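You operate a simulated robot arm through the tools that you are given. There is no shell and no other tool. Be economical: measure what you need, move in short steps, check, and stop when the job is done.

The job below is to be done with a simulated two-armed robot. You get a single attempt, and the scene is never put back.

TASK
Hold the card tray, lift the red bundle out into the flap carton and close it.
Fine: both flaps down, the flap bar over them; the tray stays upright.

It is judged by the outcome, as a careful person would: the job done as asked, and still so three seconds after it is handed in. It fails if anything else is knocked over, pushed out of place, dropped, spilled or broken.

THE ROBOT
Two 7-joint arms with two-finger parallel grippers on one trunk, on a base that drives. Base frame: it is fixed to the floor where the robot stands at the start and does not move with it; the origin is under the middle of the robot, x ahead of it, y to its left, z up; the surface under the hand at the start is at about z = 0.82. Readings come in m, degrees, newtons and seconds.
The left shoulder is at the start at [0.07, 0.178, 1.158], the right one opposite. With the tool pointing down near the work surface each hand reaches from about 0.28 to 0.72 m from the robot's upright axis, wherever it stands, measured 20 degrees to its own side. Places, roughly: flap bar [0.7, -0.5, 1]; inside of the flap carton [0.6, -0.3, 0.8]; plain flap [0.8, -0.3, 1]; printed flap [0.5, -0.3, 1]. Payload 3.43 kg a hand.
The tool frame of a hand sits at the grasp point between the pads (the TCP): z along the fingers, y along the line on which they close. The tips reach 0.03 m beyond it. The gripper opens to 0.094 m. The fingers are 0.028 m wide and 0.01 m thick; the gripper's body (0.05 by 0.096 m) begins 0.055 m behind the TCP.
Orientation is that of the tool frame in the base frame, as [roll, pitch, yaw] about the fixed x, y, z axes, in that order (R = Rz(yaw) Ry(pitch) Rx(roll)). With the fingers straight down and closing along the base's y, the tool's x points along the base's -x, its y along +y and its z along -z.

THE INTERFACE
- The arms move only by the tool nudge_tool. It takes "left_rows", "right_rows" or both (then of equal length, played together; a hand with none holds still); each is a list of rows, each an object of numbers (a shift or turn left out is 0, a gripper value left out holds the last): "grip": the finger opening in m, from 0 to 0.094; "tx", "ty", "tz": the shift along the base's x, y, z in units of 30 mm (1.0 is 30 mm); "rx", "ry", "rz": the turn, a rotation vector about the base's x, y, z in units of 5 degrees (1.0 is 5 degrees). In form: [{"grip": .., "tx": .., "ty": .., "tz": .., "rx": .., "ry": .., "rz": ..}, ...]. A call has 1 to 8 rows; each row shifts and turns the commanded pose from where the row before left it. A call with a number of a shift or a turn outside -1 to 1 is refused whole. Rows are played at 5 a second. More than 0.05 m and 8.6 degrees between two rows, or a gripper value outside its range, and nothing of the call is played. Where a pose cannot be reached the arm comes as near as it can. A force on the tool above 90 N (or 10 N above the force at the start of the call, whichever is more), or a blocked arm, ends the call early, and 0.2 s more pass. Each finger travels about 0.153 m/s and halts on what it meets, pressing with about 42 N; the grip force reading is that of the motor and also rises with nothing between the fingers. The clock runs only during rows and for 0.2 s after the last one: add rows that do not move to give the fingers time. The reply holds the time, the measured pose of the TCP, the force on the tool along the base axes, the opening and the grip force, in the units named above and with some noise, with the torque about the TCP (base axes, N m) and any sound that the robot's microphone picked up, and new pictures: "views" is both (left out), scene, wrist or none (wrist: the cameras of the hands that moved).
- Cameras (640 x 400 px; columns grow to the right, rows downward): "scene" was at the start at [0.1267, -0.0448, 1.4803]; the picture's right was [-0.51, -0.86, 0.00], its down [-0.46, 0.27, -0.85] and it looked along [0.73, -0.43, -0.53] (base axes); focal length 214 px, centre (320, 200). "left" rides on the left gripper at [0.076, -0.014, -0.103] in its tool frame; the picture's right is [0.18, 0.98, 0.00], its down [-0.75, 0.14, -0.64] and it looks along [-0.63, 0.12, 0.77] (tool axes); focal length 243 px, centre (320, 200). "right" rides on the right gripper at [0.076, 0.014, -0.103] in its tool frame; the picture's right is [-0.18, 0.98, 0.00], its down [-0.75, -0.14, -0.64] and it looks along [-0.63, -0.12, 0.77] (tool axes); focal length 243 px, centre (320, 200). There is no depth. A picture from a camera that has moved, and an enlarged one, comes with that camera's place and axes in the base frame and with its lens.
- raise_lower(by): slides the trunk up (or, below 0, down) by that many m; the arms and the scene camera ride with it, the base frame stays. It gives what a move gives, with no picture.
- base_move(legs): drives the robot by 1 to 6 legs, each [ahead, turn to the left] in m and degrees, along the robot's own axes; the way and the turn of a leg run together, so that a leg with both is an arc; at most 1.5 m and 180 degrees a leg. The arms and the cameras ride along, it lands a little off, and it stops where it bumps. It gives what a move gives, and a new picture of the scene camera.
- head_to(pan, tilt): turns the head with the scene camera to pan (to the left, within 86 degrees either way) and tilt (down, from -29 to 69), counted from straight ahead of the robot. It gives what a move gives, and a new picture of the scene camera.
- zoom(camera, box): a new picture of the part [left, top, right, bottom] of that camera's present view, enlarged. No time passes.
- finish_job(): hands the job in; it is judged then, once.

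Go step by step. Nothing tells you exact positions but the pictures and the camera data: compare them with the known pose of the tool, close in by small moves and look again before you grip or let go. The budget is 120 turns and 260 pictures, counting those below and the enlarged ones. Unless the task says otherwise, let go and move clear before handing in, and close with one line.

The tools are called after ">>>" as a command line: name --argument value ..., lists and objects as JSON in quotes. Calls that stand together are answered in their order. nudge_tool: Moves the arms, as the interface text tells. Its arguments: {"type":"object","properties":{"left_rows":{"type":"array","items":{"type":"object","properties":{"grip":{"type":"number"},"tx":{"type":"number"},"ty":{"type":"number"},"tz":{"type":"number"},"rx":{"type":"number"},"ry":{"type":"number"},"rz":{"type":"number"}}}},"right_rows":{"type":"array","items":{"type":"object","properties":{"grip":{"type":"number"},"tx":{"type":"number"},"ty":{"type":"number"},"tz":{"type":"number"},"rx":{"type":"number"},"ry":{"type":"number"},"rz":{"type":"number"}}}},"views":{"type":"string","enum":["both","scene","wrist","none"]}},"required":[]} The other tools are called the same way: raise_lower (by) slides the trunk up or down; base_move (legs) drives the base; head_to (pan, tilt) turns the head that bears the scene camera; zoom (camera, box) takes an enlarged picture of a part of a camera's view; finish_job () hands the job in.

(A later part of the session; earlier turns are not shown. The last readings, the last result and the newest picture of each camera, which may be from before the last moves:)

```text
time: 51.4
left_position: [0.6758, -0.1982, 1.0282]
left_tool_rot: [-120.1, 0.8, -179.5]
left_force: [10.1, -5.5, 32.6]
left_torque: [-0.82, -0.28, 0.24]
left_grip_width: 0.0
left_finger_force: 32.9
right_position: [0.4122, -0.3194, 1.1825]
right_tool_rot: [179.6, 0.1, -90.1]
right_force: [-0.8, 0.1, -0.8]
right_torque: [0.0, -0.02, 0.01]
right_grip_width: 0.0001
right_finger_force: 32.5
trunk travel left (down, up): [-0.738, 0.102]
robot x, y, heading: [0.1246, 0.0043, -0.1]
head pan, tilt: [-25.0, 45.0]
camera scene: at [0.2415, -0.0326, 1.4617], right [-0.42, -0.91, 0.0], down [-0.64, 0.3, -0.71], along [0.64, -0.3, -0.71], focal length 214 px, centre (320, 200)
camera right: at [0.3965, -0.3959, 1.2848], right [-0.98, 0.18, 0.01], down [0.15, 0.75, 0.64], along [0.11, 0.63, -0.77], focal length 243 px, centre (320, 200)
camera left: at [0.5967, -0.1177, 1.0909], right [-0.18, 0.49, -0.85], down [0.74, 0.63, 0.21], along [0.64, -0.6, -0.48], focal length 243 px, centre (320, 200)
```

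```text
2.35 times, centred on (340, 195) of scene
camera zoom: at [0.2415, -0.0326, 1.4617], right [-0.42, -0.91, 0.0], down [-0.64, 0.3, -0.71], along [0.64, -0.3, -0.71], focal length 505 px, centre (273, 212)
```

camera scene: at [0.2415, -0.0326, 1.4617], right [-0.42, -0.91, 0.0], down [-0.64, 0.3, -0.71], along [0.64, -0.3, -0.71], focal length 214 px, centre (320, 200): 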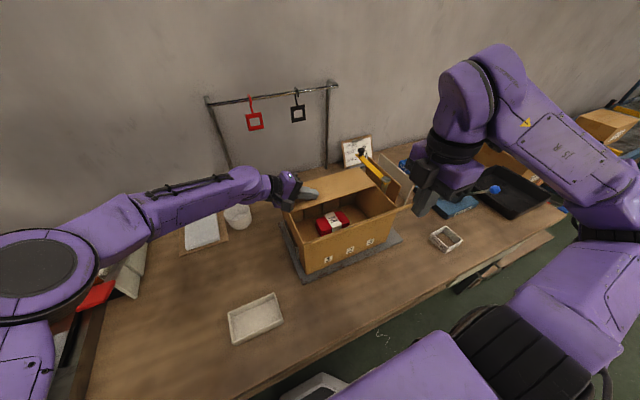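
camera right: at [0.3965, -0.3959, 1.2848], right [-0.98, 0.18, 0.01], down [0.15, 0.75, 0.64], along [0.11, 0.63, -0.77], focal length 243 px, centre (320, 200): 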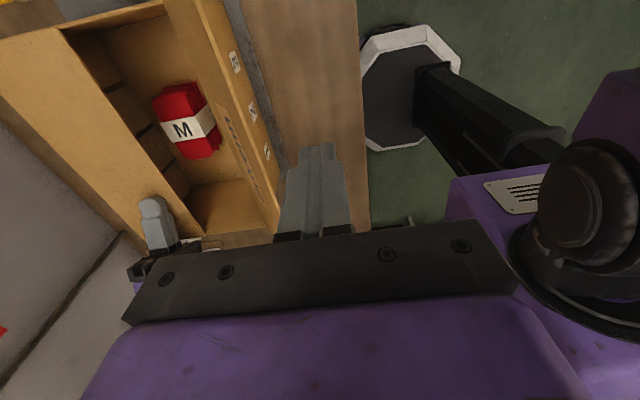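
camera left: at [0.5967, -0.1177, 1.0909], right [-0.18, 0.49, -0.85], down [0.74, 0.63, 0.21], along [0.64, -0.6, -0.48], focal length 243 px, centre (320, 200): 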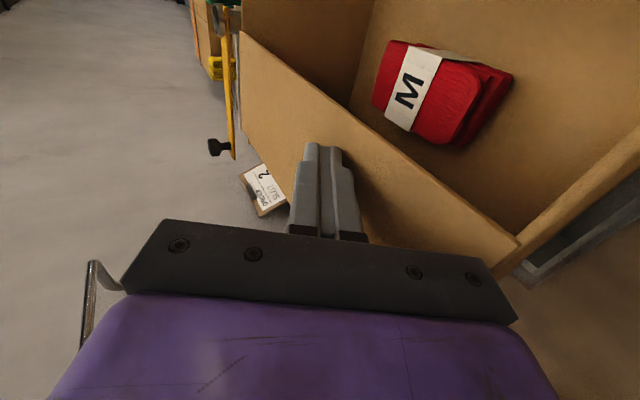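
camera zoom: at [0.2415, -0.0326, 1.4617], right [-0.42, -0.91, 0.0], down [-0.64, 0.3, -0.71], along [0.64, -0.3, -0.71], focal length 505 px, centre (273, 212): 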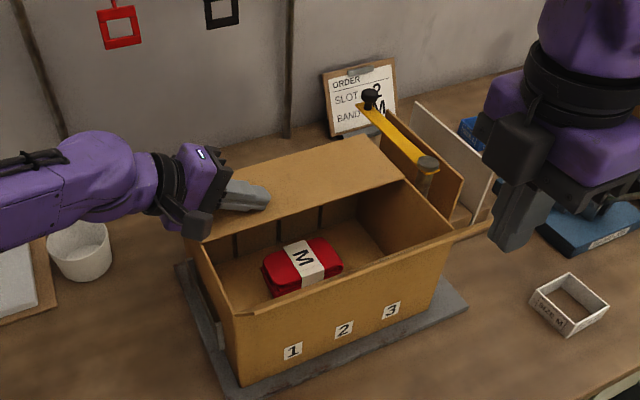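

The plain flap is down at rim level and firmly held. I'll ease the left slightly and lower the right fingers outside the printed flap.

>>> nudge_tool --left_rows '[{"tz": 0.1}, {}, {}, {}, {}]' --right_rows '[{"tz": -0.9}, {"tz": -0.9}, {"tz": -0.9}, {"tz": -0.9}, {}]'

>>> zoom --camera "scene" --box '[260, 110, 500, 280]'

```text
time: 52.6
left_position: [0.6743, -0.1977, 1.0279]
left_tool_rot: [-120.2, 0.6, -179.5]
left_force: [6.9, -3.1, 23.4]
left_torque: [-0.58, -0.14, 0.14]
left_grip_width: 0.0
left_finger_force: 32.8
right_position: [0.4112, -0.3213, 1.0744]
right_tool_rot: [179.5, 0.0, -90.1]
right_force: [0.5, 1.0, 0.1]
right_torque: [0.02, 0.0, 0.0]
right_grip_width: 0.0
right_finger_force: 32.7
trunk travel left (down, up): [-0.738, 0.102]
robot x, y, heading: [0.1204, -0.0006, 0.2]
head pan, tilt: [-25.0, 45.0]
camera scene: at [0.2421, -0.0326, 1.4616], right [-0.42, -0.91, 0.0], down [-0.64, 0.3, -0.71], along [0.64, -0.3, -0.71], focal length 214 px, centre (320, 200)
camera right: at [0.3963, -0.3966, 1.1766], right [-0.98, 0.19, 0.01], down [0.15, 0.75, 0.64], along [0.11, 0.63, -0.77], focal length 243 px, centre (320, 200)
camera left: at [0.5963, -0.1175, 1.0918], right [-0.18, 0.49, -0.85], down [0.75, 0.63, 0.21], along [0.64, -0.6, -0.48], focal length 243 px, centre (320, 200)
```

scene: 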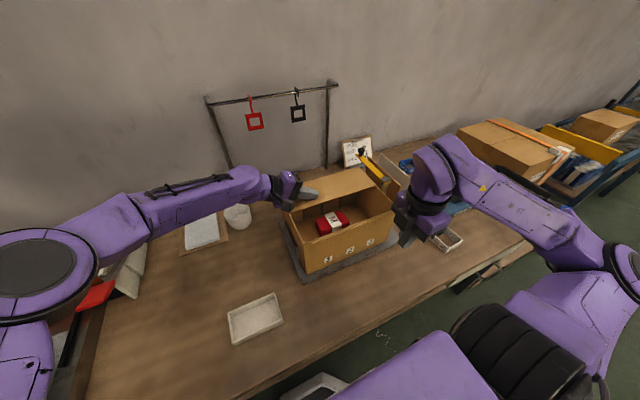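
right: 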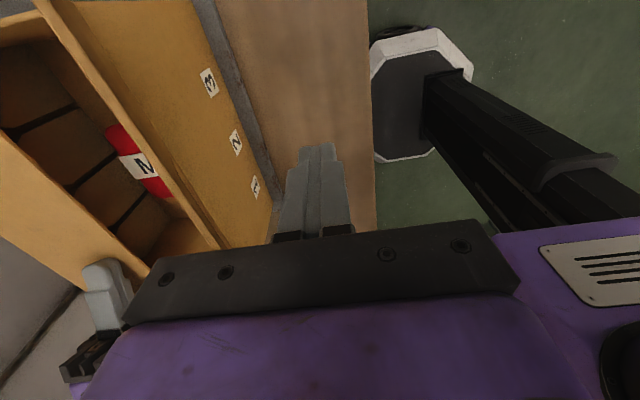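
left: 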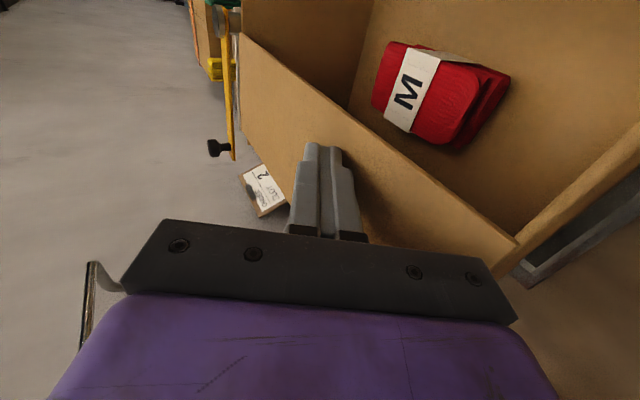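

```text
2.35 times, centred on (380, 195) of scene
camera zoom: at [0.2421, -0.0326, 1.4616], right [-0.42, -0.91, 0.0], down [-0.64, 0.3, -0.71], along [0.64, -0.3, -0.71], focal length 505 px, centre (179, 212)
```

zoom: 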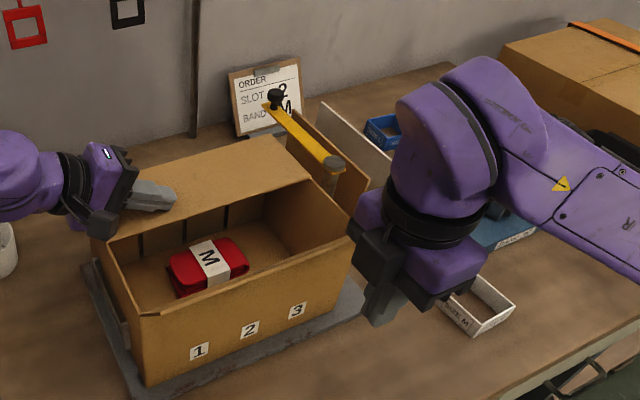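

The right fingers are outside the printed flap. I'll push it up and over.

>>> nudge_tool --right_rows '[{"tx": 0.8}, {"tx": 0.8}, {"tx": 0.7}, {"tx": 0.7}, {"tx": 0.7}, {"tx": 0.7}, {}]'

>>> zoom --camera "scene" --box '[240, 110, 480, 280]'

```text
time: 54.2
left_position: [0.6742, -0.1975, 1.0286]
left_tool_rot: [-120.1, 0.7, -179.5]
left_force: [1.8, -0.4, 16.1]
left_torque: [-0.55, 0.18, -0.29]
left_grip_width: 0.0
left_finger_force: 33.8
right_position: [0.5415, -0.3191, 1.0741]
right_tool_rot: [179.6, 0.0, -90.2]
right_force: [-2.5, 0.4, -0.8]
right_torque: [0.03, 0.03, 0.01]
right_grip_width: 0.0001
right_finger_force: 32.7
trunk travel left (down, up): [-0.738, 0.102]
robot x, y, heading: [0.1201, 0.001, 0.3]
head pan, tilt: [-25.0, 45.0]
camera scene: at [0.2414, -0.0322, 1.4616], right [-0.42, -0.91, 0.0], down [-0.64, 0.3, -0.71], along [0.64, -0.3, -0.71], focal length 214 px, centre (320, 200)
camera right: at [0.527, -0.3957, 1.1773], right [-0.98, 0.19, 0.01], down [0.15, 0.75, 0.64], along [0.11, 0.63, -0.77], focal length 243 px, centre (320, 200)
```

scene: 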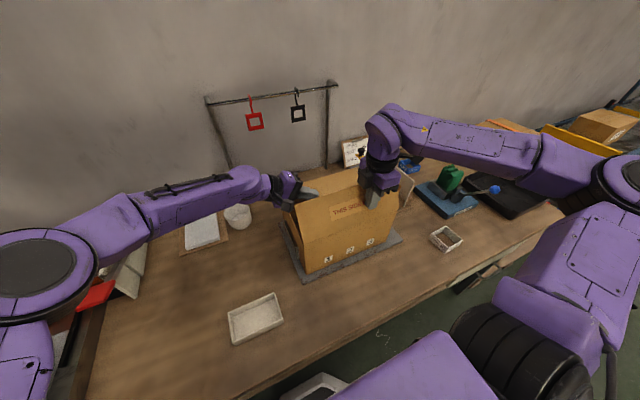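
right: 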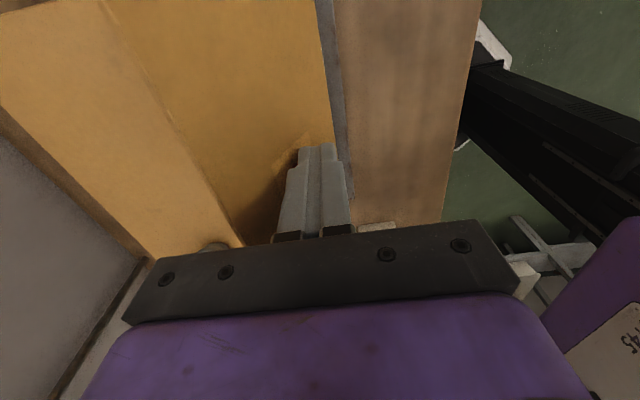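

```text
2.35 times, centred on (360, 195) of scene
camera zoom: at [0.2414, -0.0322, 1.4616], right [-0.42, -0.91, 0.0], down [-0.64, 0.3, -0.71], along [0.64, -0.3, -0.71], focal length 505 px, centre (226, 212)
```

zoom: 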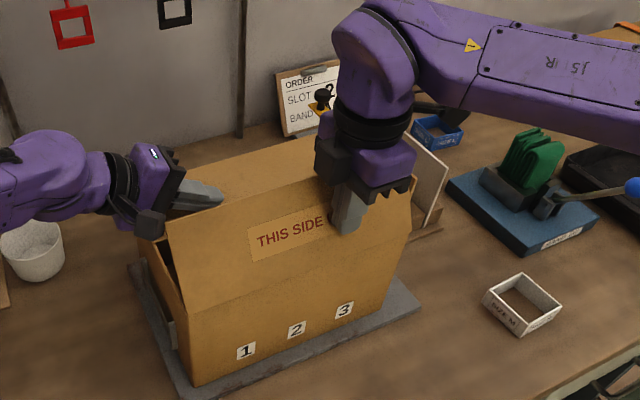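

The printed flap has swung up, with "THIS SIDE…" on its outside. I'll test whether the plain flap stays down unaided by lifting the left a little, since the left camera could obstruct the printed flap.

>>> nudge_tool --left_rows '[{"tz": 0.5}, {"tz": 0.5}, {}, {}]' --views "wrist"

>>> zoom --camera "scene" --box '[240, 130, 440, 270]'

```text
time: 55.2
left_position: [0.6753, -0.1973, 1.0561]
left_tool_rot: [-120.3, 0.5, -179.6]
left_force: [0.3, 1.0, 0.8]
left_torque: [-0.01, 0.01, -0.02]
left_grip_width: 0.0
left_finger_force: 32.8
right_position: [0.5445, -0.3213, 1.0725]
right_tool_rot: [179.5, 0.0, -90.0]
right_force: [0.2, 1.2, -1.2]
right_torque: [0.0, 0.01, 0.0]
right_grip_width: 0.0001
right_finger_force: 33.1
trunk travel left (down, up): [-0.738, 0.102]
robot x, y, heading: [0.1224, 0.0036, 0.1]
head pan, tilt: [-25.0, 45.0]
camera left: at [0.5977, -0.1178, 1.1199], right [-0.18, 0.49, -0.85], down [0.75, 0.63, 0.21], along [0.64, -0.6, -0.48], focal length 243 px, centre (320, 200)
```

left: 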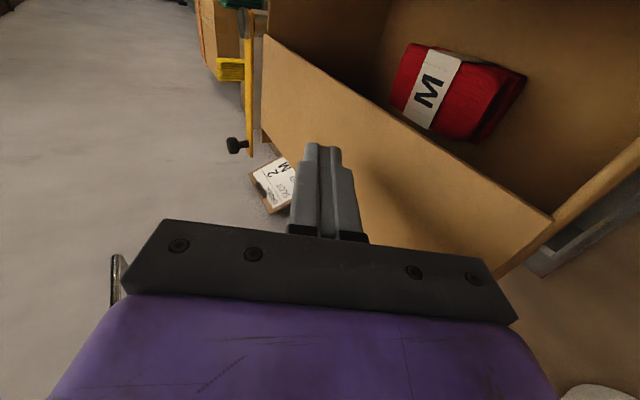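

```text
2.86 times, centred on (340, 200) of scene
camera zoom: at [0.2441, -0.0336, 1.4613], right [-0.42, -0.91, 0.0], down [-0.64, 0.3, -0.71], along [0.64, -0.3, -0.71], focal length 613 px, centre (263, 200)
```

zoom: 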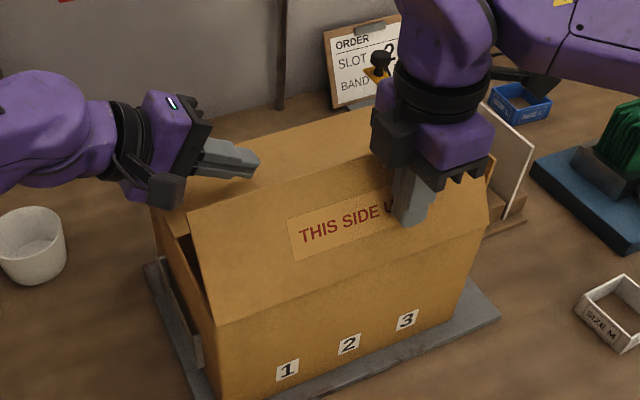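

It reads "THIS SIDE UP", so the printed flap goes on top. I'll pull the left hand out sideways and see whether the plain flap stays down.

>>> nudge_tool --left_rows '[{"tz": 0.5}, {"ty": 0.7, "tz": 0.5}, {"ty": 0.9, "tz": 0.4}, {"ty": 0.9}, {"ty": 0.9}, {}]'

>>> zoom --camera "scene" --box '[240, 130, 440, 270]'

```text
time: 56.6
left_position: [0.6765, -0.0968, 1.0984]
left_tool_rot: [-120.4, 0.6, -179.5]
left_force: [0.8, -0.5, 1.1]
left_torque: [-0.02, 0.0, 0.02]
left_grip_width: 0.0001
left_finger_force: 33.1
right_position: [0.5442, -0.321, 1.0728]
right_tool_rot: [179.6, 0.1, -90.1]
right_force: [-0.1, -1.0, 0.0]
right_torque: [0.01, -0.01, 0.0]
right_grip_width: 0.0
right_finger_force: 33.0
trunk travel left (down, up): [-0.738, 0.102]
robot x, y, heading: [0.1226, -0.0004, -0.1]
head pan, tilt: [-25.0, 45.0]
camera scene: at [0.244, -0.0343, 1.4613], right [-0.42, -0.91, 0.0], down [-0.64, 0.3, -0.71], along [0.64, -0.3, -0.71], focal length 214 px, centre (320, 200)
camera left: at [0.5972, -0.0158, 1.162], right [-0.18, 0.49, -0.85], down [0.75, 0.63, 0.21], along [0.64, -0.6, -0.48], focal length 243 px, centre (320, 200)
```

scene: 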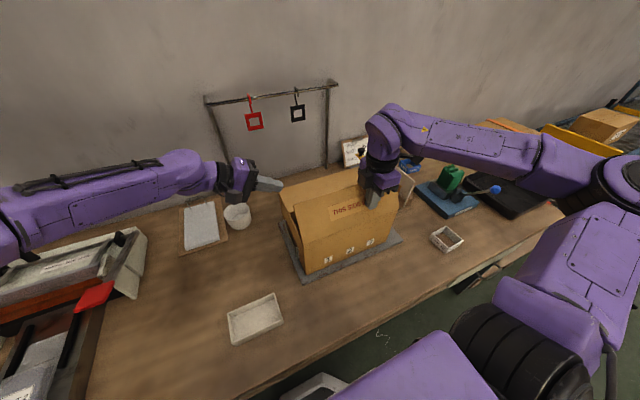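
left: 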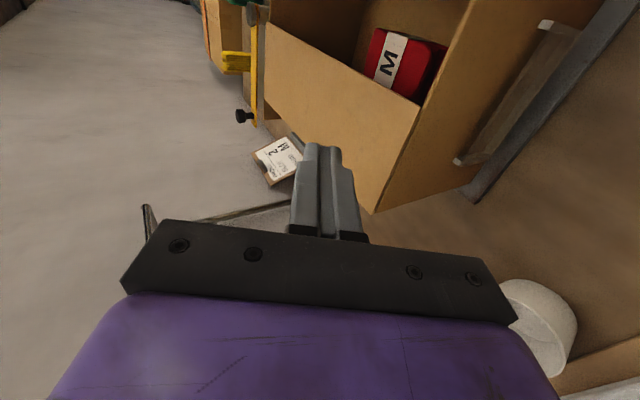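

```text
2.86 times, centred on (340, 200) of scene
camera zoom: at [0.244, -0.0343, 1.4613], right [-0.42, -0.91, 0.0], down [-0.64, 0.3, -0.71], along [0.64, -0.3, -0.71], focal length 613 px, centre (263, 200)
```

zoom: 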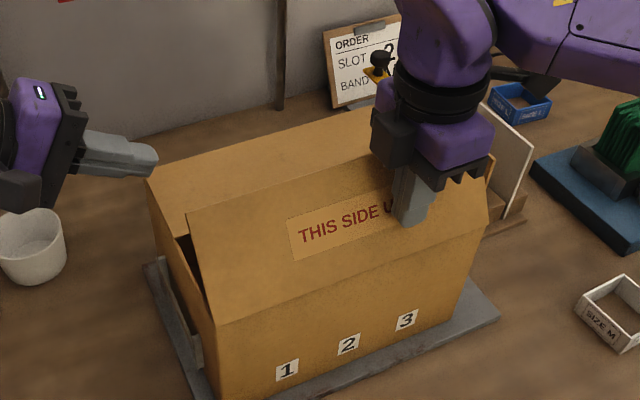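

The plain flap stays flat on its own. I'll fold the printed flap the rest of the way with the right hand.

>>> nudge_tool --right_rows '[{"tx": 0.7}, {"tx": 0.7}, {"tx": 0.5, "tz": -0.3}, {"tx": 0.3, "tz": -0.4}, {"tx": 0.1, "tz": -0.4}, {}]' --left_rows '[{"ty": 0.8}, {"ty": 0.8}, {"ty": 0.8}, {}, {}, {}]' --views "scene"

>>> zoom --camera "scene" --box '[240, 130, 440, 270]'

```text
time: 58.0
left_position: [0.676, -0.0222, 1.0992]
left_tool_rot: [-120.1, 0.8, -179.4]
left_force: [0.0, -0.4, 0.5]
left_torque: [-0.01, 0.01, 0.03]
left_grip_width: 0.0
left_finger_force: 32.0
right_position: [0.6138, -0.3201, 1.0402]
right_tool_rot: [179.5, 0.0, -90.1]
right_force: [-0.4, 0.0, 0.2]
right_torque: [-0.02, -0.01, 0.0]
right_grip_width: 0.0
right_finger_force: 32.6
trunk travel left (down, up): [-0.738, 0.102]
robot x, y, heading: [0.1188, -0.0009, 0.2]
head pan, tilt: [-25.0, 45.0]
camera scene: at [0.2437, -0.0329, 1.4614], right [-0.42, -0.91, 0.0], down [-0.64, 0.3, -0.71], along [0.64, -0.3, -0.71], focal length 214 px, centre (320, 200)
```

scene: 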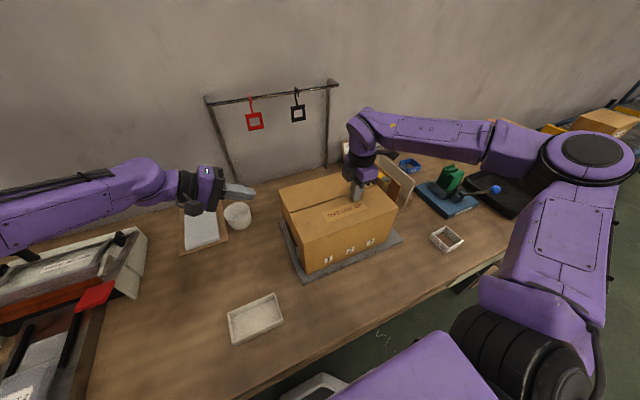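

```text
2.86 times, centred on (340, 200) of scene
camera zoom: at [0.2437, -0.0329, 1.4614], right [-0.42, -0.91, 0.0], down [-0.64, 0.3, -0.71], along [0.64, -0.3, -0.71], focal length 613 px, centre (263, 200)
```

zoom: 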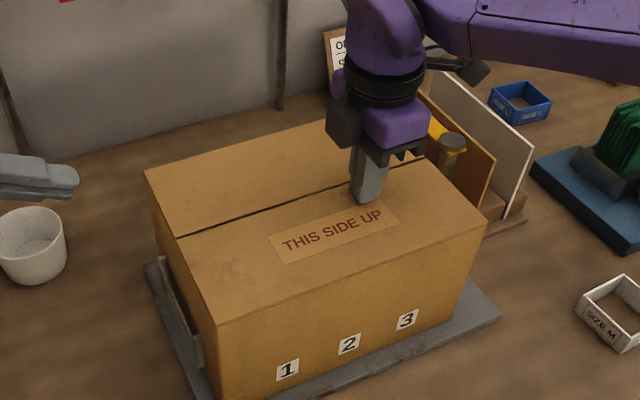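

Both flaps are down and meet in the middle. I'll press once gently, then lift clear to view the flap bar.

>>> nudge_tool --right_rows '[{"tz": -0.2}, {"tz": -0.15}, {}, {"tz": 0.8}, {"tz": 0.9}, {"tz": 0.9, "tx": -0.8}, {"tx": -0.9}, {"tx": -0.9}]' --views "both"

>>> zoom --camera "scene" --box '[260, 120, 440, 260]'

```text
time: 59.8
left_position: [0.6742, -0.0231, 1.0988]
left_tool_rot: [-120.3, 0.8, -179.5]
left_force: [-0.4, 0.1, 0.2]
left_torque: [0.01, 0.0, 0.04]
left_grip_width: 0.0
left_finger_force: 32.9
right_position: [0.5346, -0.3218, 1.108]
right_tool_rot: [179.6, 0.1, -90.1]
right_force: [0.1, -0.5, -0.1]
right_torque: [0.0, 0.01, 0.02]
right_grip_width: 0.0
right_finger_force: 32.2
trunk travel left (down, up): [-0.738, 0.102]
robot x, y, heading: [0.1223, -0.0024, 0.3]
head pan, tilt: [-25.0, 45.0]
camera scene: at [0.2428, -0.0337, 1.4615], right [-0.42, -0.91, 0.0], down [-0.64, 0.3, -0.71], along [0.64, -0.3, -0.71], focal length 214 px, centre (320, 200)
camera right: at [0.5208, -0.3987, 1.2112], right [-0.98, 0.18, 0.01], down [0.15, 0.75, 0.64], along [0.11, 0.63, -0.77], focal length 243 px, centre (320, 200)
```

scene: 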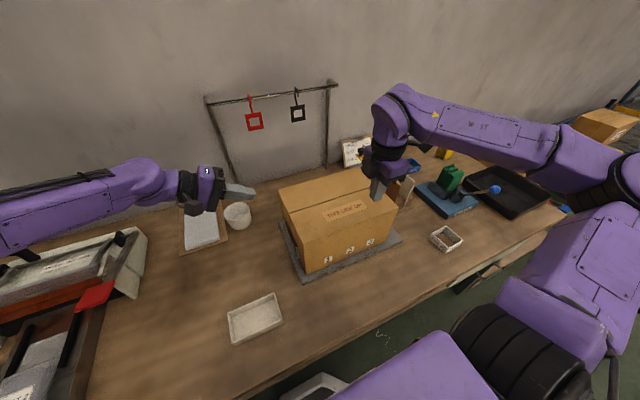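
right: 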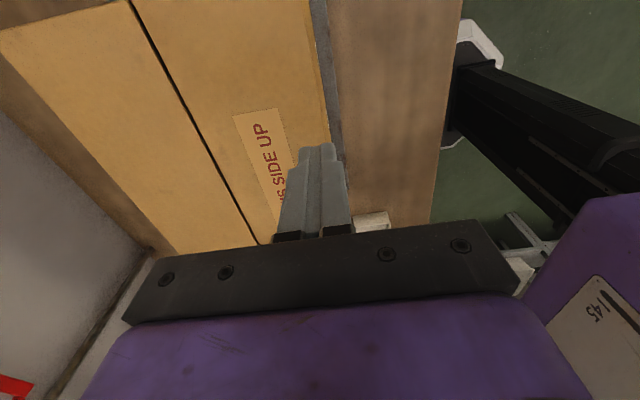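

```text
2.86 times, centred on (350, 190) of scene
camera zoom: at [0.2428, -0.0337, 1.4615], right [-0.42, -0.91, 0.0], down [-0.64, 0.3, -0.71], along [0.64, -0.3, -0.71], focal length 613 px, centre (234, 229)
```

zoom: 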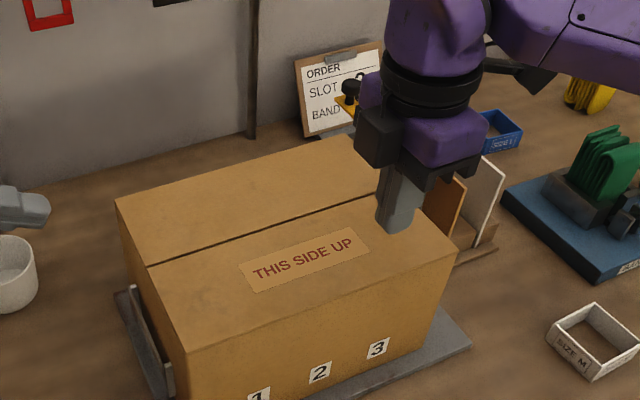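

I'll move the right hand out of the line of sight to see the bar, pivot and knob.

>>> nudge_tool --right_rows '[{"tz": 0.9, "tx": -0.9}, {"tz": 0.9, "tx": -0.9}, {"tz": 0.8, "tx": -0.9}, {"tx": -0.5}, {}]' --views "none"

>>> head_to --pan -32 --tilt 38

>>> zoom --camera "scene" --box '[240, 140, 420, 280]'

>>> zoom --camera "right" --box '[0, 0, 400, 250]'

```text
time: 61.0
left_position: [0.6763, -0.0229, 1.0981]
left_tool_rot: [-120.3, 0.6, -179.5]
left_force: [-0.2, 0.1, -0.6]
left_torque: [0.01, 0.02, -0.03]
left_grip_width: 0.0
left_finger_force: 33.3
right_position: [0.4396, -0.3202, 1.1867]
right_tool_rot: [179.5, 0.0, -90.1]
right_force: [0.8, 0.1, 0.4]
right_torque: [-0.01, -0.03, -0.01]
right_grip_width: 0.0002
right_finger_force: 32.9
trunk travel left (down, up): [-0.738, 0.102]
robot x, y, heading: [0.12, 0.002, 0.3]
head pan, tilt: [-25.0, 45.0]
```

```text
time: 61.7
left_position: [0.6758, -0.0233, 1.0994]
left_tool_rot: [-120.3, 0.6, -179.4]
left_force: [-0.2, 0.4, -0.2]
left_torque: [-0.02, 0.02, 0.02]
left_grip_width: 0.0
left_finger_force: 32.7
right_position: [0.4386, -0.3207, 1.1868]
right_tool_rot: [179.6, 0.0, -90.0]
right_force: [0.6, 0.5, 0.2]
right_torque: [0.03, 0.0, -0.01]
right_grip_width: 0.0
right_finger_force: 33.6
trunk travel left (down, up): [-0.738, 0.102]
robot x, y, heading: [0.1188, -0.0014, 0.2]
head pan, tilt: [-32.0, 38.0]
camera scene: at [0.2436, -0.0446, 1.4716], right [-0.53, -0.85, 0.0], down [-0.52, 0.33, -0.79], along [0.67, -0.42, -0.62], focal length 214 px, centre (320, 200)
```

scene: 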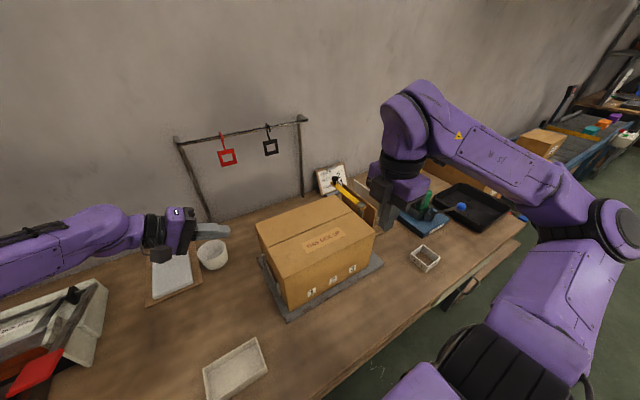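

```text
2.86 times, centred on (330, 210) of scene
camera zoom: at [0.2436, -0.0446, 1.4716], right [-0.53, -0.85, 0.0], down [-0.52, 0.33, -0.79], along [0.67, -0.42, -0.62], focal length 613 px, centre (291, 171)
```

zoom: 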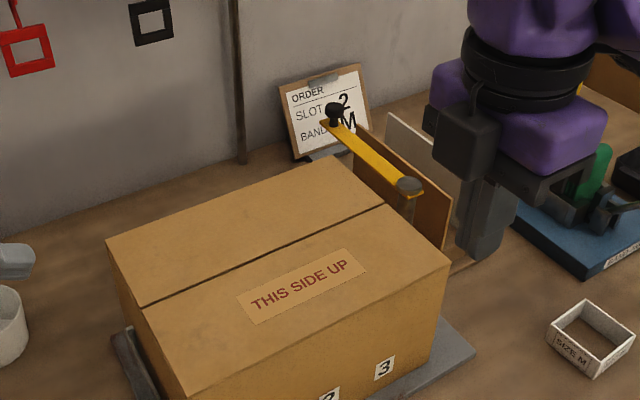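

```text
1.60 times, centred on (200, 125) of right
camera zoom: at [0.4244, -0.397, 1.2896], right [-0.98, 0.19, 0.01], down [0.15, 0.75, 0.64], along [0.11, 0.63, -0.77], focal length 388 px, centre (512, 320)
```

zoom: 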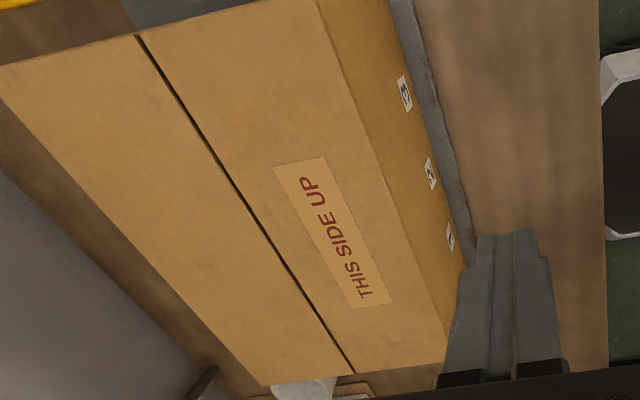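

I estimate the pivot at about (0.64, −0.45) and the black knob at about (0.76, −0.44, 1.06). I'll turn the right hand back so its camera looks forward, and move it above the bar to measure better.

>>> nudge_tool --right_rows '[{"rz": -1, "ty": -0.5}, {"rz": -1, "ty": -0.5}, {"rz": -1, "ty": -0.5}, {"rz": -1, "ty": -0.5}, {"rz": -1, "ty": -0.5}, {"rz": -1, "ty": -0.5}, {"rz": -1, "ty": -0.5}, {"rz": -1, "ty": -0.5}]' --views "none"

>>> nudge_tool --right_rows '[{"rz": -1, "tx": 0.5}, {"rz": -1, "tx": 0.5}, {"rz": -1, "tx": 0.5}, {"rz": -1, "tx": 0.5}, {"rz": -1, "tx": 0.5}, {"rz": -1, "tx": 0.5}, {"rz": -1, "tx": 0.5}, {"rz": -1, "tx": 0.5}]' --views "none"

>>> nudge_tool --right_rows '[{"rz": -1, "grip": 0.06}, {"rz": -1}, {}, {}]'

```text
time: 63.5
left_position: [0.6761, -0.0241, 1.0996]
left_tool_rot: [-120.3, 0.6, -179.5]
left_force: [0.5, 0.3, 0.4]
left_torque: [-0.02, 0.01, -0.04]
left_grip_width: 0.0
left_finger_force: 33.6
right_position: [0.4855, -0.4069, 1.1764]
right_tool_rot: [179.5, -0.1, -130.2]
right_force: [0.0, 0.3, -0.1]
right_torque: [0.0, -0.05, 0.01]
right_grip_width: 0.0
right_finger_force: 33.2
right hand out of reach, approached as far as the arm can: row 2, 3, 4, 5, 6, 7, 8
trunk travel left (down, up): [-0.738, 0.102]
robot x, y, heading: [0.1194, -0.0011, -0.0]
head pan, tilt: [-32.0, 38.0]
```

```text
time: 65.3
left_position: [0.6755, -0.0222, 1.0982]
left_tool_rot: [-120.3, 0.5, -179.5]
left_force: [0.2, 0.1, 0.0]
left_torque: [-0.02, -0.02, 0.03]
left_grip_width: 0.0002
left_finger_force: 33.1
right_position: [0.607, -0.4071, 1.1751]
right_tool_rot: [179.4, 0.1, -170.1]
right_force: [-0.2, 0.6, -0.7]
right_torque: [0.0, 0.02, 0.0]
right_grip_width: 0.0002
right_finger_force: 33.2
trunk travel left (down, up): [-0.738, 0.102]
robot x, y, heading: [0.1169, 0.0008, 0.3]
head pan, tilt: [-32.0, 38.0]
```

```text
time: 66.3
left_position: [0.6754, -0.0232, 1.0983]
left_tool_rot: [-120.3, 0.7, -179.5]
left_force: [-0.1, -0.9, -0.3]
left_torque: [0.01, 0.0, -0.01]
left_grip_width: 0.0
left_finger_force: 33.4
right_position: [0.6064, -0.4073, 1.1757]
right_tool_rot: [179.5, 0.0, 180.0]
right_force: [0.3, -0.3, 0.4]
right_torque: [-0.01, -0.01, 0.0]
right_grip_width: 0.0599
right_finger_force: 0.1
trunk travel left (down, up): [-0.738, 0.102]
robot x, y, heading: [0.1201, 0.0025, 0.2]
head pan, tilt: [-32.0, 38.0]
camera scene: at [0.2436, -0.0447, 1.4716], right [-0.53, -0.85, 0.0], down [-0.52, 0.33, -0.79], along [0.67, -0.42, -0.62], focal length 214 px, centre (320, 200)
camera right: at [0.5284, -0.3938, 1.2794], right [0.19, 0.98, 0.01], down [0.75, -0.15, 0.64], along [0.63, -0.11, -0.77], focal length 243 px, centre (320, 200)
```

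scene: 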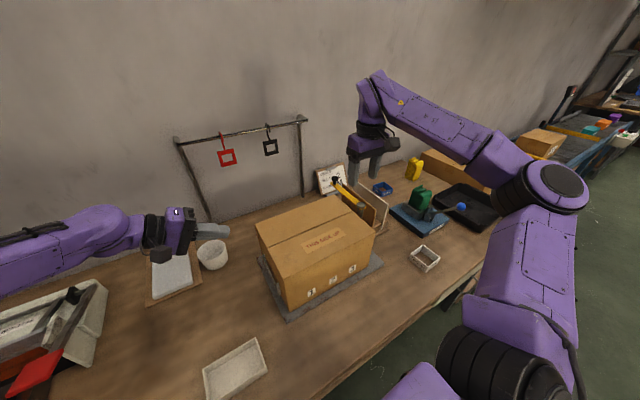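
right: 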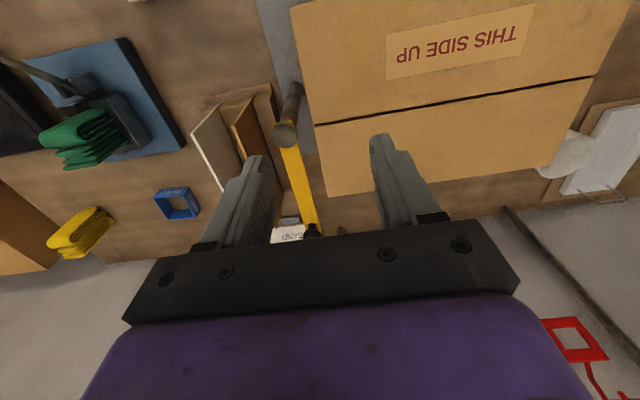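

The triangulation agrees: the pivot is at (0.635, −0.451, 1.023) and the knob at (0.784, −0.451, 1.04), with the bar pointing away along +x. I'll zoom to see the clearance between bar and boards.

>>> zoom --camera "right" --box '[180, 70, 380, 250]'

>>> zoom --camera "scene" --box '[310, 155, 400, 235]'

```text
2.22 times, centred on (280, 160) of right
camera zoom: at [0.5284, -0.3938, 1.2794], right [0.19, 0.98, 0.01], down [0.75, -0.15, 0.64], along [0.63, -0.11, -0.77], focal length 539 px, centre (409, 289)
```

zoom: 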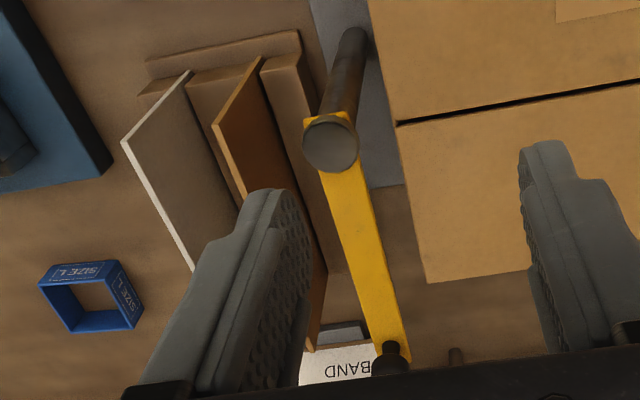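

```text
5.00 times, centred on (355, 195) of scene
camera zoom: at [0.2436, -0.0447, 1.4716], right [-0.53, -0.85, 0.0], down [-0.52, 0.33, -0.79], along [0.67, -0.42, -0.62], focal length 1072 px, centre (145, 225)
```

zoom: 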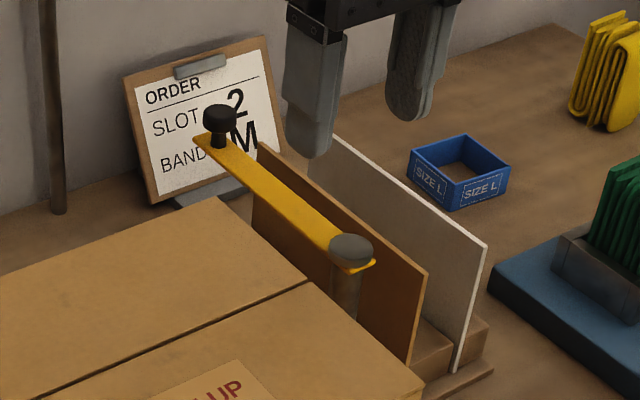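

The boards top out at z ≈ 0.97 and y ≈ −0.53, so there is plenty of room beside the bar. I'll close the fingers and go to the −y side of the knob.

>>> nudge_tool --right_rows '[{"ty": -0.8, "grip": 0.0}, {"ty": -0.8}, {"ty": -0.8, "tx": 0.3}, {"ty": -0.8, "tx": 0.9}, {"tx": 0.9}, {"tx": 0.9}, {"tx": 0.9}, {"tx": 0.9}]'

```text
time: 68.1
left_position: [0.6745, -0.0247, 1.0971]
left_tool_rot: [-120.3, 0.7, -179.5]
left_force: [0.2, -0.3, 0.0]
left_torque: [0.04, -0.01, 0.02]
left_grip_width: 0.0
left_finger_force: 32.9
right_position: [0.7205, -0.5046, 1.1754]
right_tool_rot: [179.4, 0.1, 179.9]
right_force: [0.0, -0.1, 0.1]
right_torque: [-0.01, -0.01, -0.02]
right_grip_width: 0.0
right_finger_force: 32.9
right hand out of reach, approached as far as the arm can: row 8
trunk travel left (down, up): [-0.738, 0.102]
robot x, y, heading: [0.1187, 0.002, -0.1]
head pan, tilt: [-32.0, 38.0]
camera scene: at [0.2422, -0.0453, 1.4717], right [-0.53, -0.85, 0.0], down [-0.52, 0.33, -0.79], along [0.67, -0.42, -0.62], focal length 214 px, centre (320, 200)
camera right: at [0.6431, -0.4909, 1.28], right [0.18, 0.98, 0.01], down [0.75, -0.15, 0.64], along [0.63, -0.11, -0.77], focal length 243 px, centre (320, 200)
```

scene: 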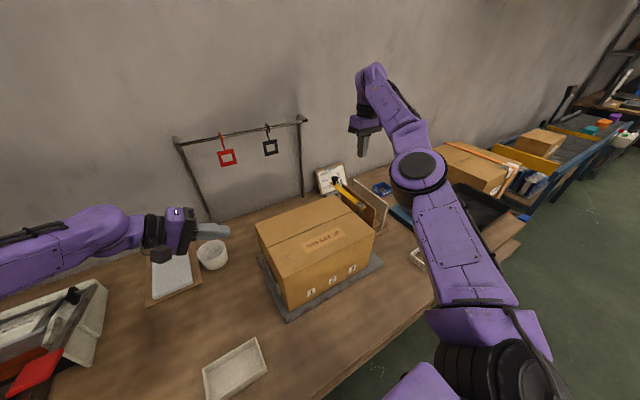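
right: 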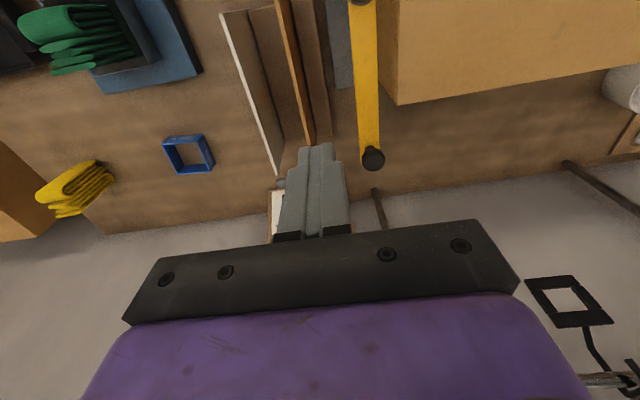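

The knob is confirmed at (0.786, −0.456). I'll lower the closed fingers beside the bar on its outer side.

>>> nudge_tool --right_rows '[{"tz": -0.9, "tx": 0.2}, {"tz": -0.9, "tx": 0.2}, {"tz": -0.9, "tx": 0.2}, {"tz": -0.9, "tx": 0.2}, {"tz": -0.9}, {}]'

>>> zoom --camera "scene" --box '[310, 145, 410, 235]'

>>> zoom --camera "right" --box '[240, 0, 480, 240]'

```text
time: 69.5
left_position: [0.6758, -0.0225, 1.098]
left_tool_rot: [-120.2, 0.6, -179.5]
left_force: [0.0, 1.2, -0.1]
left_torque: [-0.03, -0.03, 0.01]
left_grip_width: 0.0
left_finger_force: 32.9
right_position: [0.7453, -0.5033, 1.0407]
right_tool_rot: [179.5, 0.0, 179.9]
right_force: [0.2, 0.5, 0.1]
right_torque: [0.0, -0.03, -0.02]
right_grip_width: 0.0
right_finger_force: 32.7
trunk travel left (down, up): [-0.738, 0.102]
robot x, y, heading: [0.1174, 0.001, 0.2]
head pan, tilt: [-32.0, 38.0]
camera scene: at [0.2434, -0.0442, 1.4716], right [-0.53, -0.85, 0.0], down [-0.52, 0.33, -0.79], along [0.67, -0.42, -0.62], focal length 214 px, centre (320, 200)
camera right: at [0.6681, -0.4898, 1.1439], right [0.19, 0.98, 0.01], down [0.75, -0.15, 0.64], along [0.63, -0.11, -0.77], focal length 243 px, centre (320, 200)
```

scene: 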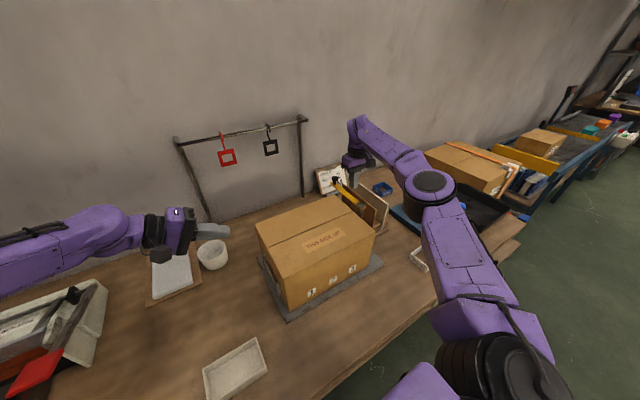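
right: 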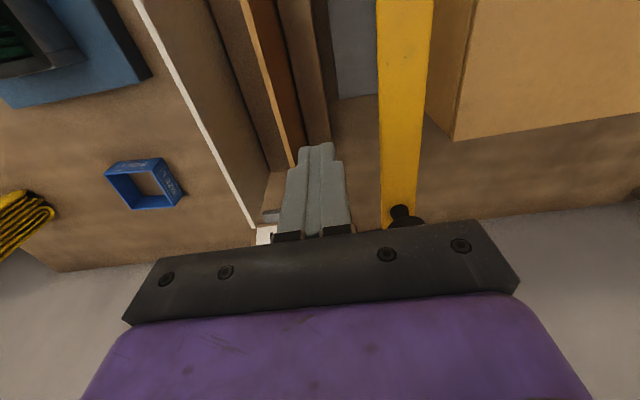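

```text
4.44 times, centred on (360, 190) of scene
camera zoom: at [0.2434, -0.0442, 1.4716], right [-0.53, -0.85, 0.0], down [-0.52, 0.33, -0.79], along [0.67, -0.42, -0.62], focal length 953 px, centre (142, 244)
```

zoom: 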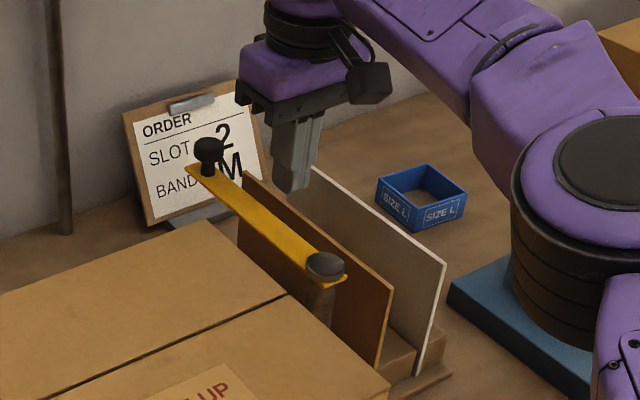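

```text
1.67 times, centred on (360, 120) of right
camera zoom: at [0.6681, -0.4898, 1.1439], right [0.19, 0.98, 0.01], down [0.75, -0.15, 0.64], along [0.63, -0.11, -0.77], focal length 404 px, centre (253, 333)
```

zoom: 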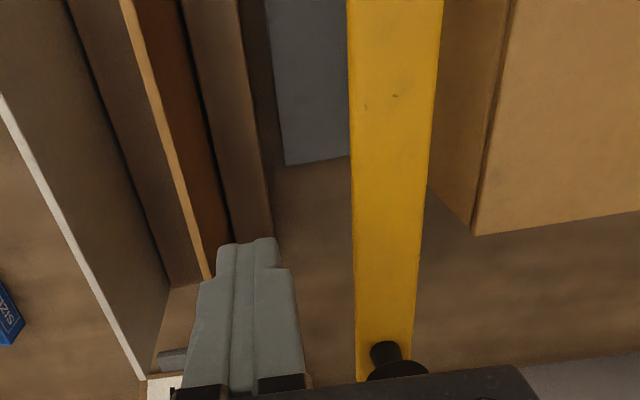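

I'll lower 5 mm more and push the bar sideways a little to confirm contact.

>>> nudge_tool --right_rows '[{"tz": -0.2}, {"ty": 0.5}, {"ty": 0.5}, {"ty": 0.5}, {"ty": 0.3}, {}]'

>>> zoom --camera "scene" --box '[310, 145, 410, 235]'

```text
time: 70.9
left_position: [0.6751, -0.0235, 1.0979]
left_tool_rot: [-120.3, 0.6, -179.4]
left_force: [0.1, -0.3, 0.5]
left_torque: [-0.01, 0.01, 0.05]
left_grip_width: 0.0001
left_finger_force: 33.2
right_position: [0.7467, -0.4493, 1.0351]
right_tool_rot: [179.6, 0.0, 179.9]
right_force: [0.1, 0.2, 0.3]
right_torque: [-0.01, -0.04, 0.0]
right_grip_width: 0.0
right_finger_force: 32.9
trunk travel left (down, up): [-0.738, 0.102]
robot x, y, heading: [0.1221, 0.0017, 0.2]
head pan, tilt: [-32.0, 38.0]
camera scene: at [0.2436, -0.045, 1.4716], right [-0.53, -0.85, 0.0], down [-0.52, 0.33, -0.79], along [0.67, -0.42, -0.62], focal length 214 px, centre (320, 200)
camera right: at [0.669, -0.436, 1.1382], right [0.18, 0.98, 0.01], down [0.75, -0.15, 0.64], along [0.63, -0.11, -0.77], focal length 243 px, centre (320, 200)
```

scene: 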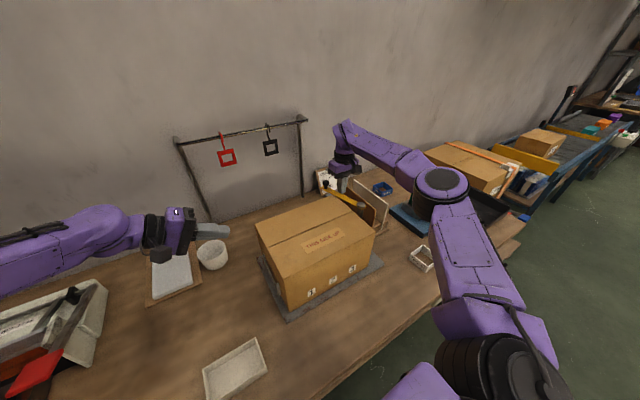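
right: 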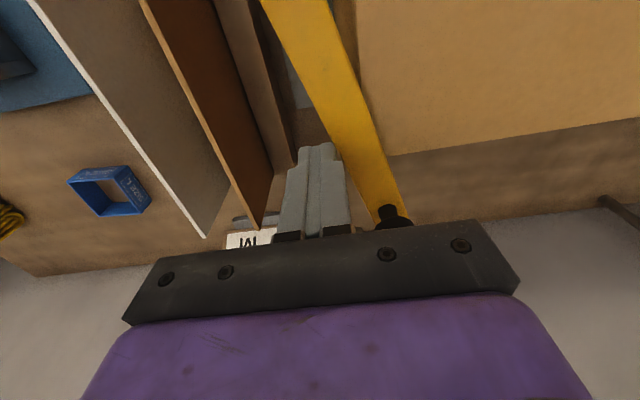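

```text
4.44 times, centred on (360, 190) of scene
camera zoom: at [0.2436, -0.045, 1.4716], right [-0.53, -0.85, 0.0], down [-0.52, 0.33, -0.79], along [0.67, -0.42, -0.62], focal length 953 px, centre (142, 244)
```

zoom: 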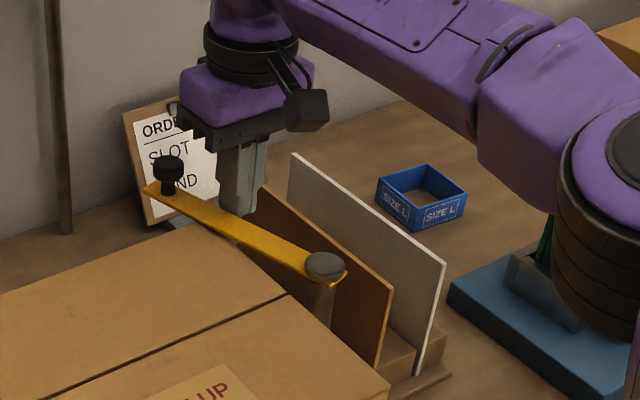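

The bar swings freely. I'll follow the arc, with the tips lifted a few mm to stay off the flaps.

>>> nudge_tool --right_rows '[{"tz": 0.1}, {"tx": -0.12, "ty": 0.6}, {"tx": -0.12, "ty": 0.6}, {"tx": -0.13, "ty": 0.57}, {"tx": -0.37, "ty": 0.41}, {"tx": -0.37, "ty": 0.41}, {"tx": -0.38, "ty": 0.41}, {}]'

>>> zoom --camera "scene" --box '[280, 145, 400, 245]'

```text
time: 72.7
left_position: [0.6758, -0.0236, 1.0981]
left_tool_rot: [-120.3, 0.6, -179.5]
left_force: [0.7, 0.3, 0.6]
left_torque: [-0.02, 0.01, -0.02]
left_grip_width: 0.0003
left_finger_force: 32.7
right_position: [0.7003, -0.3603, 1.0378]
right_tool_rot: [179.5, 0.0, 179.9]
right_force: [-0.6, 0.0, 0.8]
right_torque: [-0.02, 0.02, 0.02]
right_grip_width: 0.0
right_finger_force: 33.5
trunk travel left (down, up): [-0.738, 0.102]
robot x, y, heading: [0.1232, 0.004, 0.2]
head pan, tilt: [-32.0, 38.0]
camera scene: at [0.2437, -0.0449, 1.4716], right [-0.53, -0.85, 0.0], down [-0.52, 0.33, -0.79], along [0.67, -0.42, -0.62], focal length 214 px, centre (320, 200)
camera right: at [0.6235, -0.3468, 1.1411], right [0.19, 0.98, 0.01], down [0.75, -0.15, 0.64], along [0.63, -0.11, -0.77], focal length 243 px, centre (320, 200)
```

scene: 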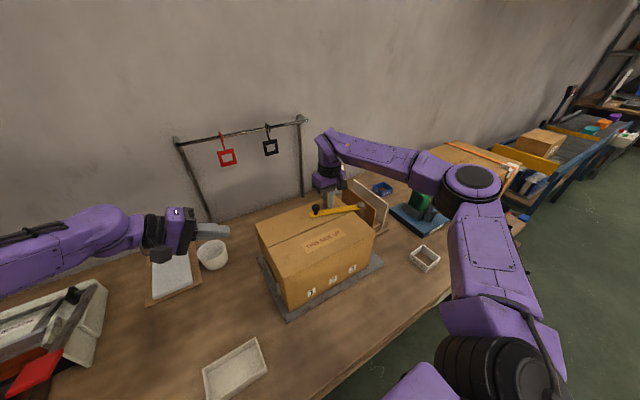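
right: 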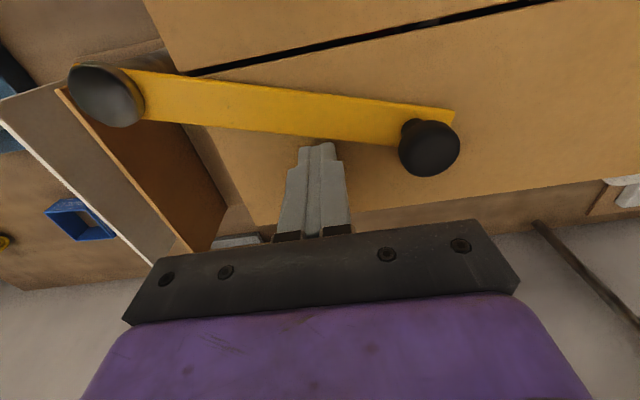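

```text
4.00 times, centred on (340, 195) of scene
camera zoom: at [0.2437, -0.0449, 1.4716], right [-0.53, -0.85, 0.0], down [-0.52, 0.33, -0.79], along [0.67, -0.42, -0.62], focal length 858 px, centre (240, 220)
```

zoom: 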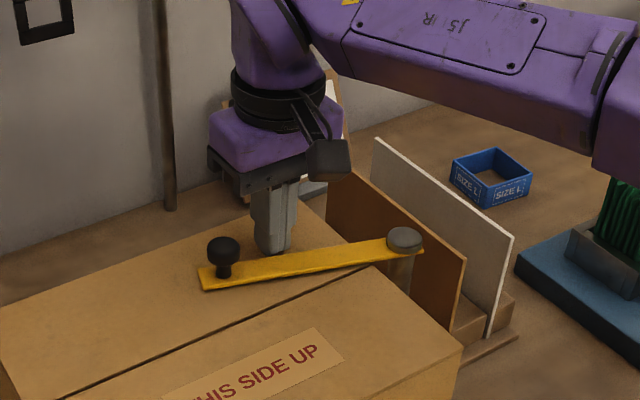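

The bar lies over the carton at about 68°, and the seam is at x ≈ 0.637, right in line with the pivot. I'll push on until the bar lies along the seam over both flaps.

>>> nudge_tool --right_rows '[{"tx": -0.4, "ty": 0.25}, {"tx": -0.4, "ty": 0.2}, {"tx": -0.3, "ty": 0.15}, {"tx": -0.15, "ty": 0.1}, {}]'

>>> zoom --camera "scene" --box '[260, 145, 400, 265]'

```text
time: 73.9
left_position: [0.6791, -0.0235, 1.0968]
left_tool_rot: [-120.4, 0.4, -179.4]
left_force: [-0.8, -0.5, 0.1]
left_torque: [0.0, 0.01, 0.0]
left_grip_width: 0.0001
left_finger_force: 33.1
right_position: [0.6688, -0.3396, 1.0362]
right_tool_rot: [179.5, 0.2, 180.0]
right_force: [23.0, -7.4, 8.5]
right_torque: [-0.17, -0.4, 0.06]
right_grip_width: 0.0
right_finger_force: 33.0
trunk travel left (down, up): [-0.738, 0.102]
robot x, y, heading: [0.1181, 0.0003, -0.1]
head pan, tilt: [-32.0, 38.0]
camera scene: at [0.2487, -0.0458, 1.4712], right [-0.53, -0.85, 0.0], down [-0.53, 0.33, -0.79], along [0.67, -0.42, -0.62], focal length 214 px, centre (320, 200)
camera right: at [0.5907, -0.3261, 1.1398], right [0.18, 0.98, 0.01], down [0.75, -0.15, 0.64], along [0.63, -0.11, -0.77], focal length 243 px, centre (320, 200)
```

scene: 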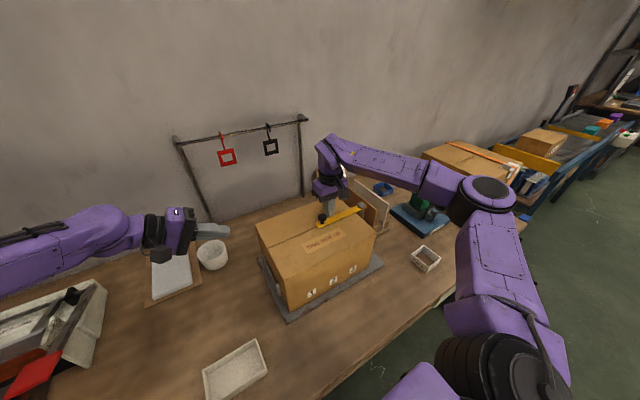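
right: 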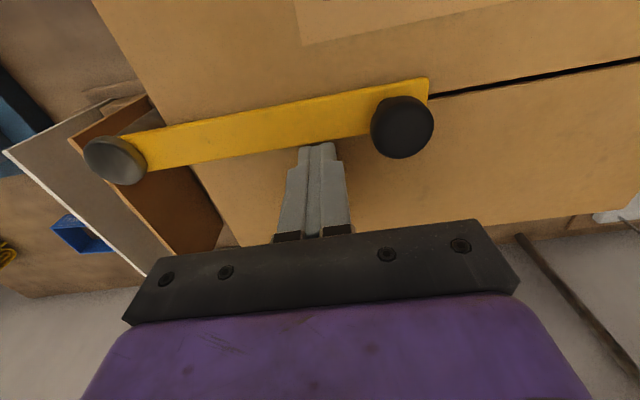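

```text
3.33 times, centred on (330, 205) of scene
camera zoom: at [0.2487, -0.0458, 1.4712], right [-0.53, -0.85, 0.0], down [-0.53, 0.33, -0.79], along [0.67, -0.42, -0.62], focal length 715 px, centre (287, 183)
```

zoom: 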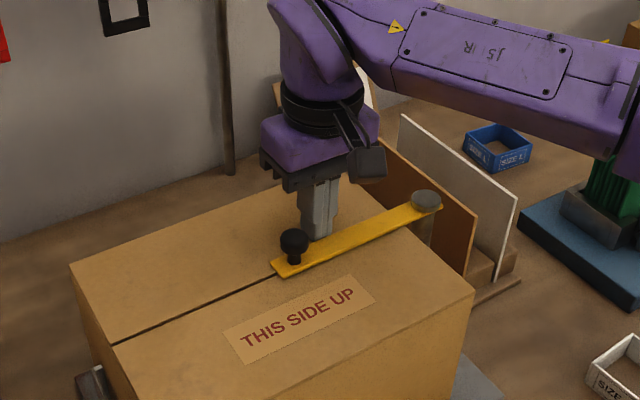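

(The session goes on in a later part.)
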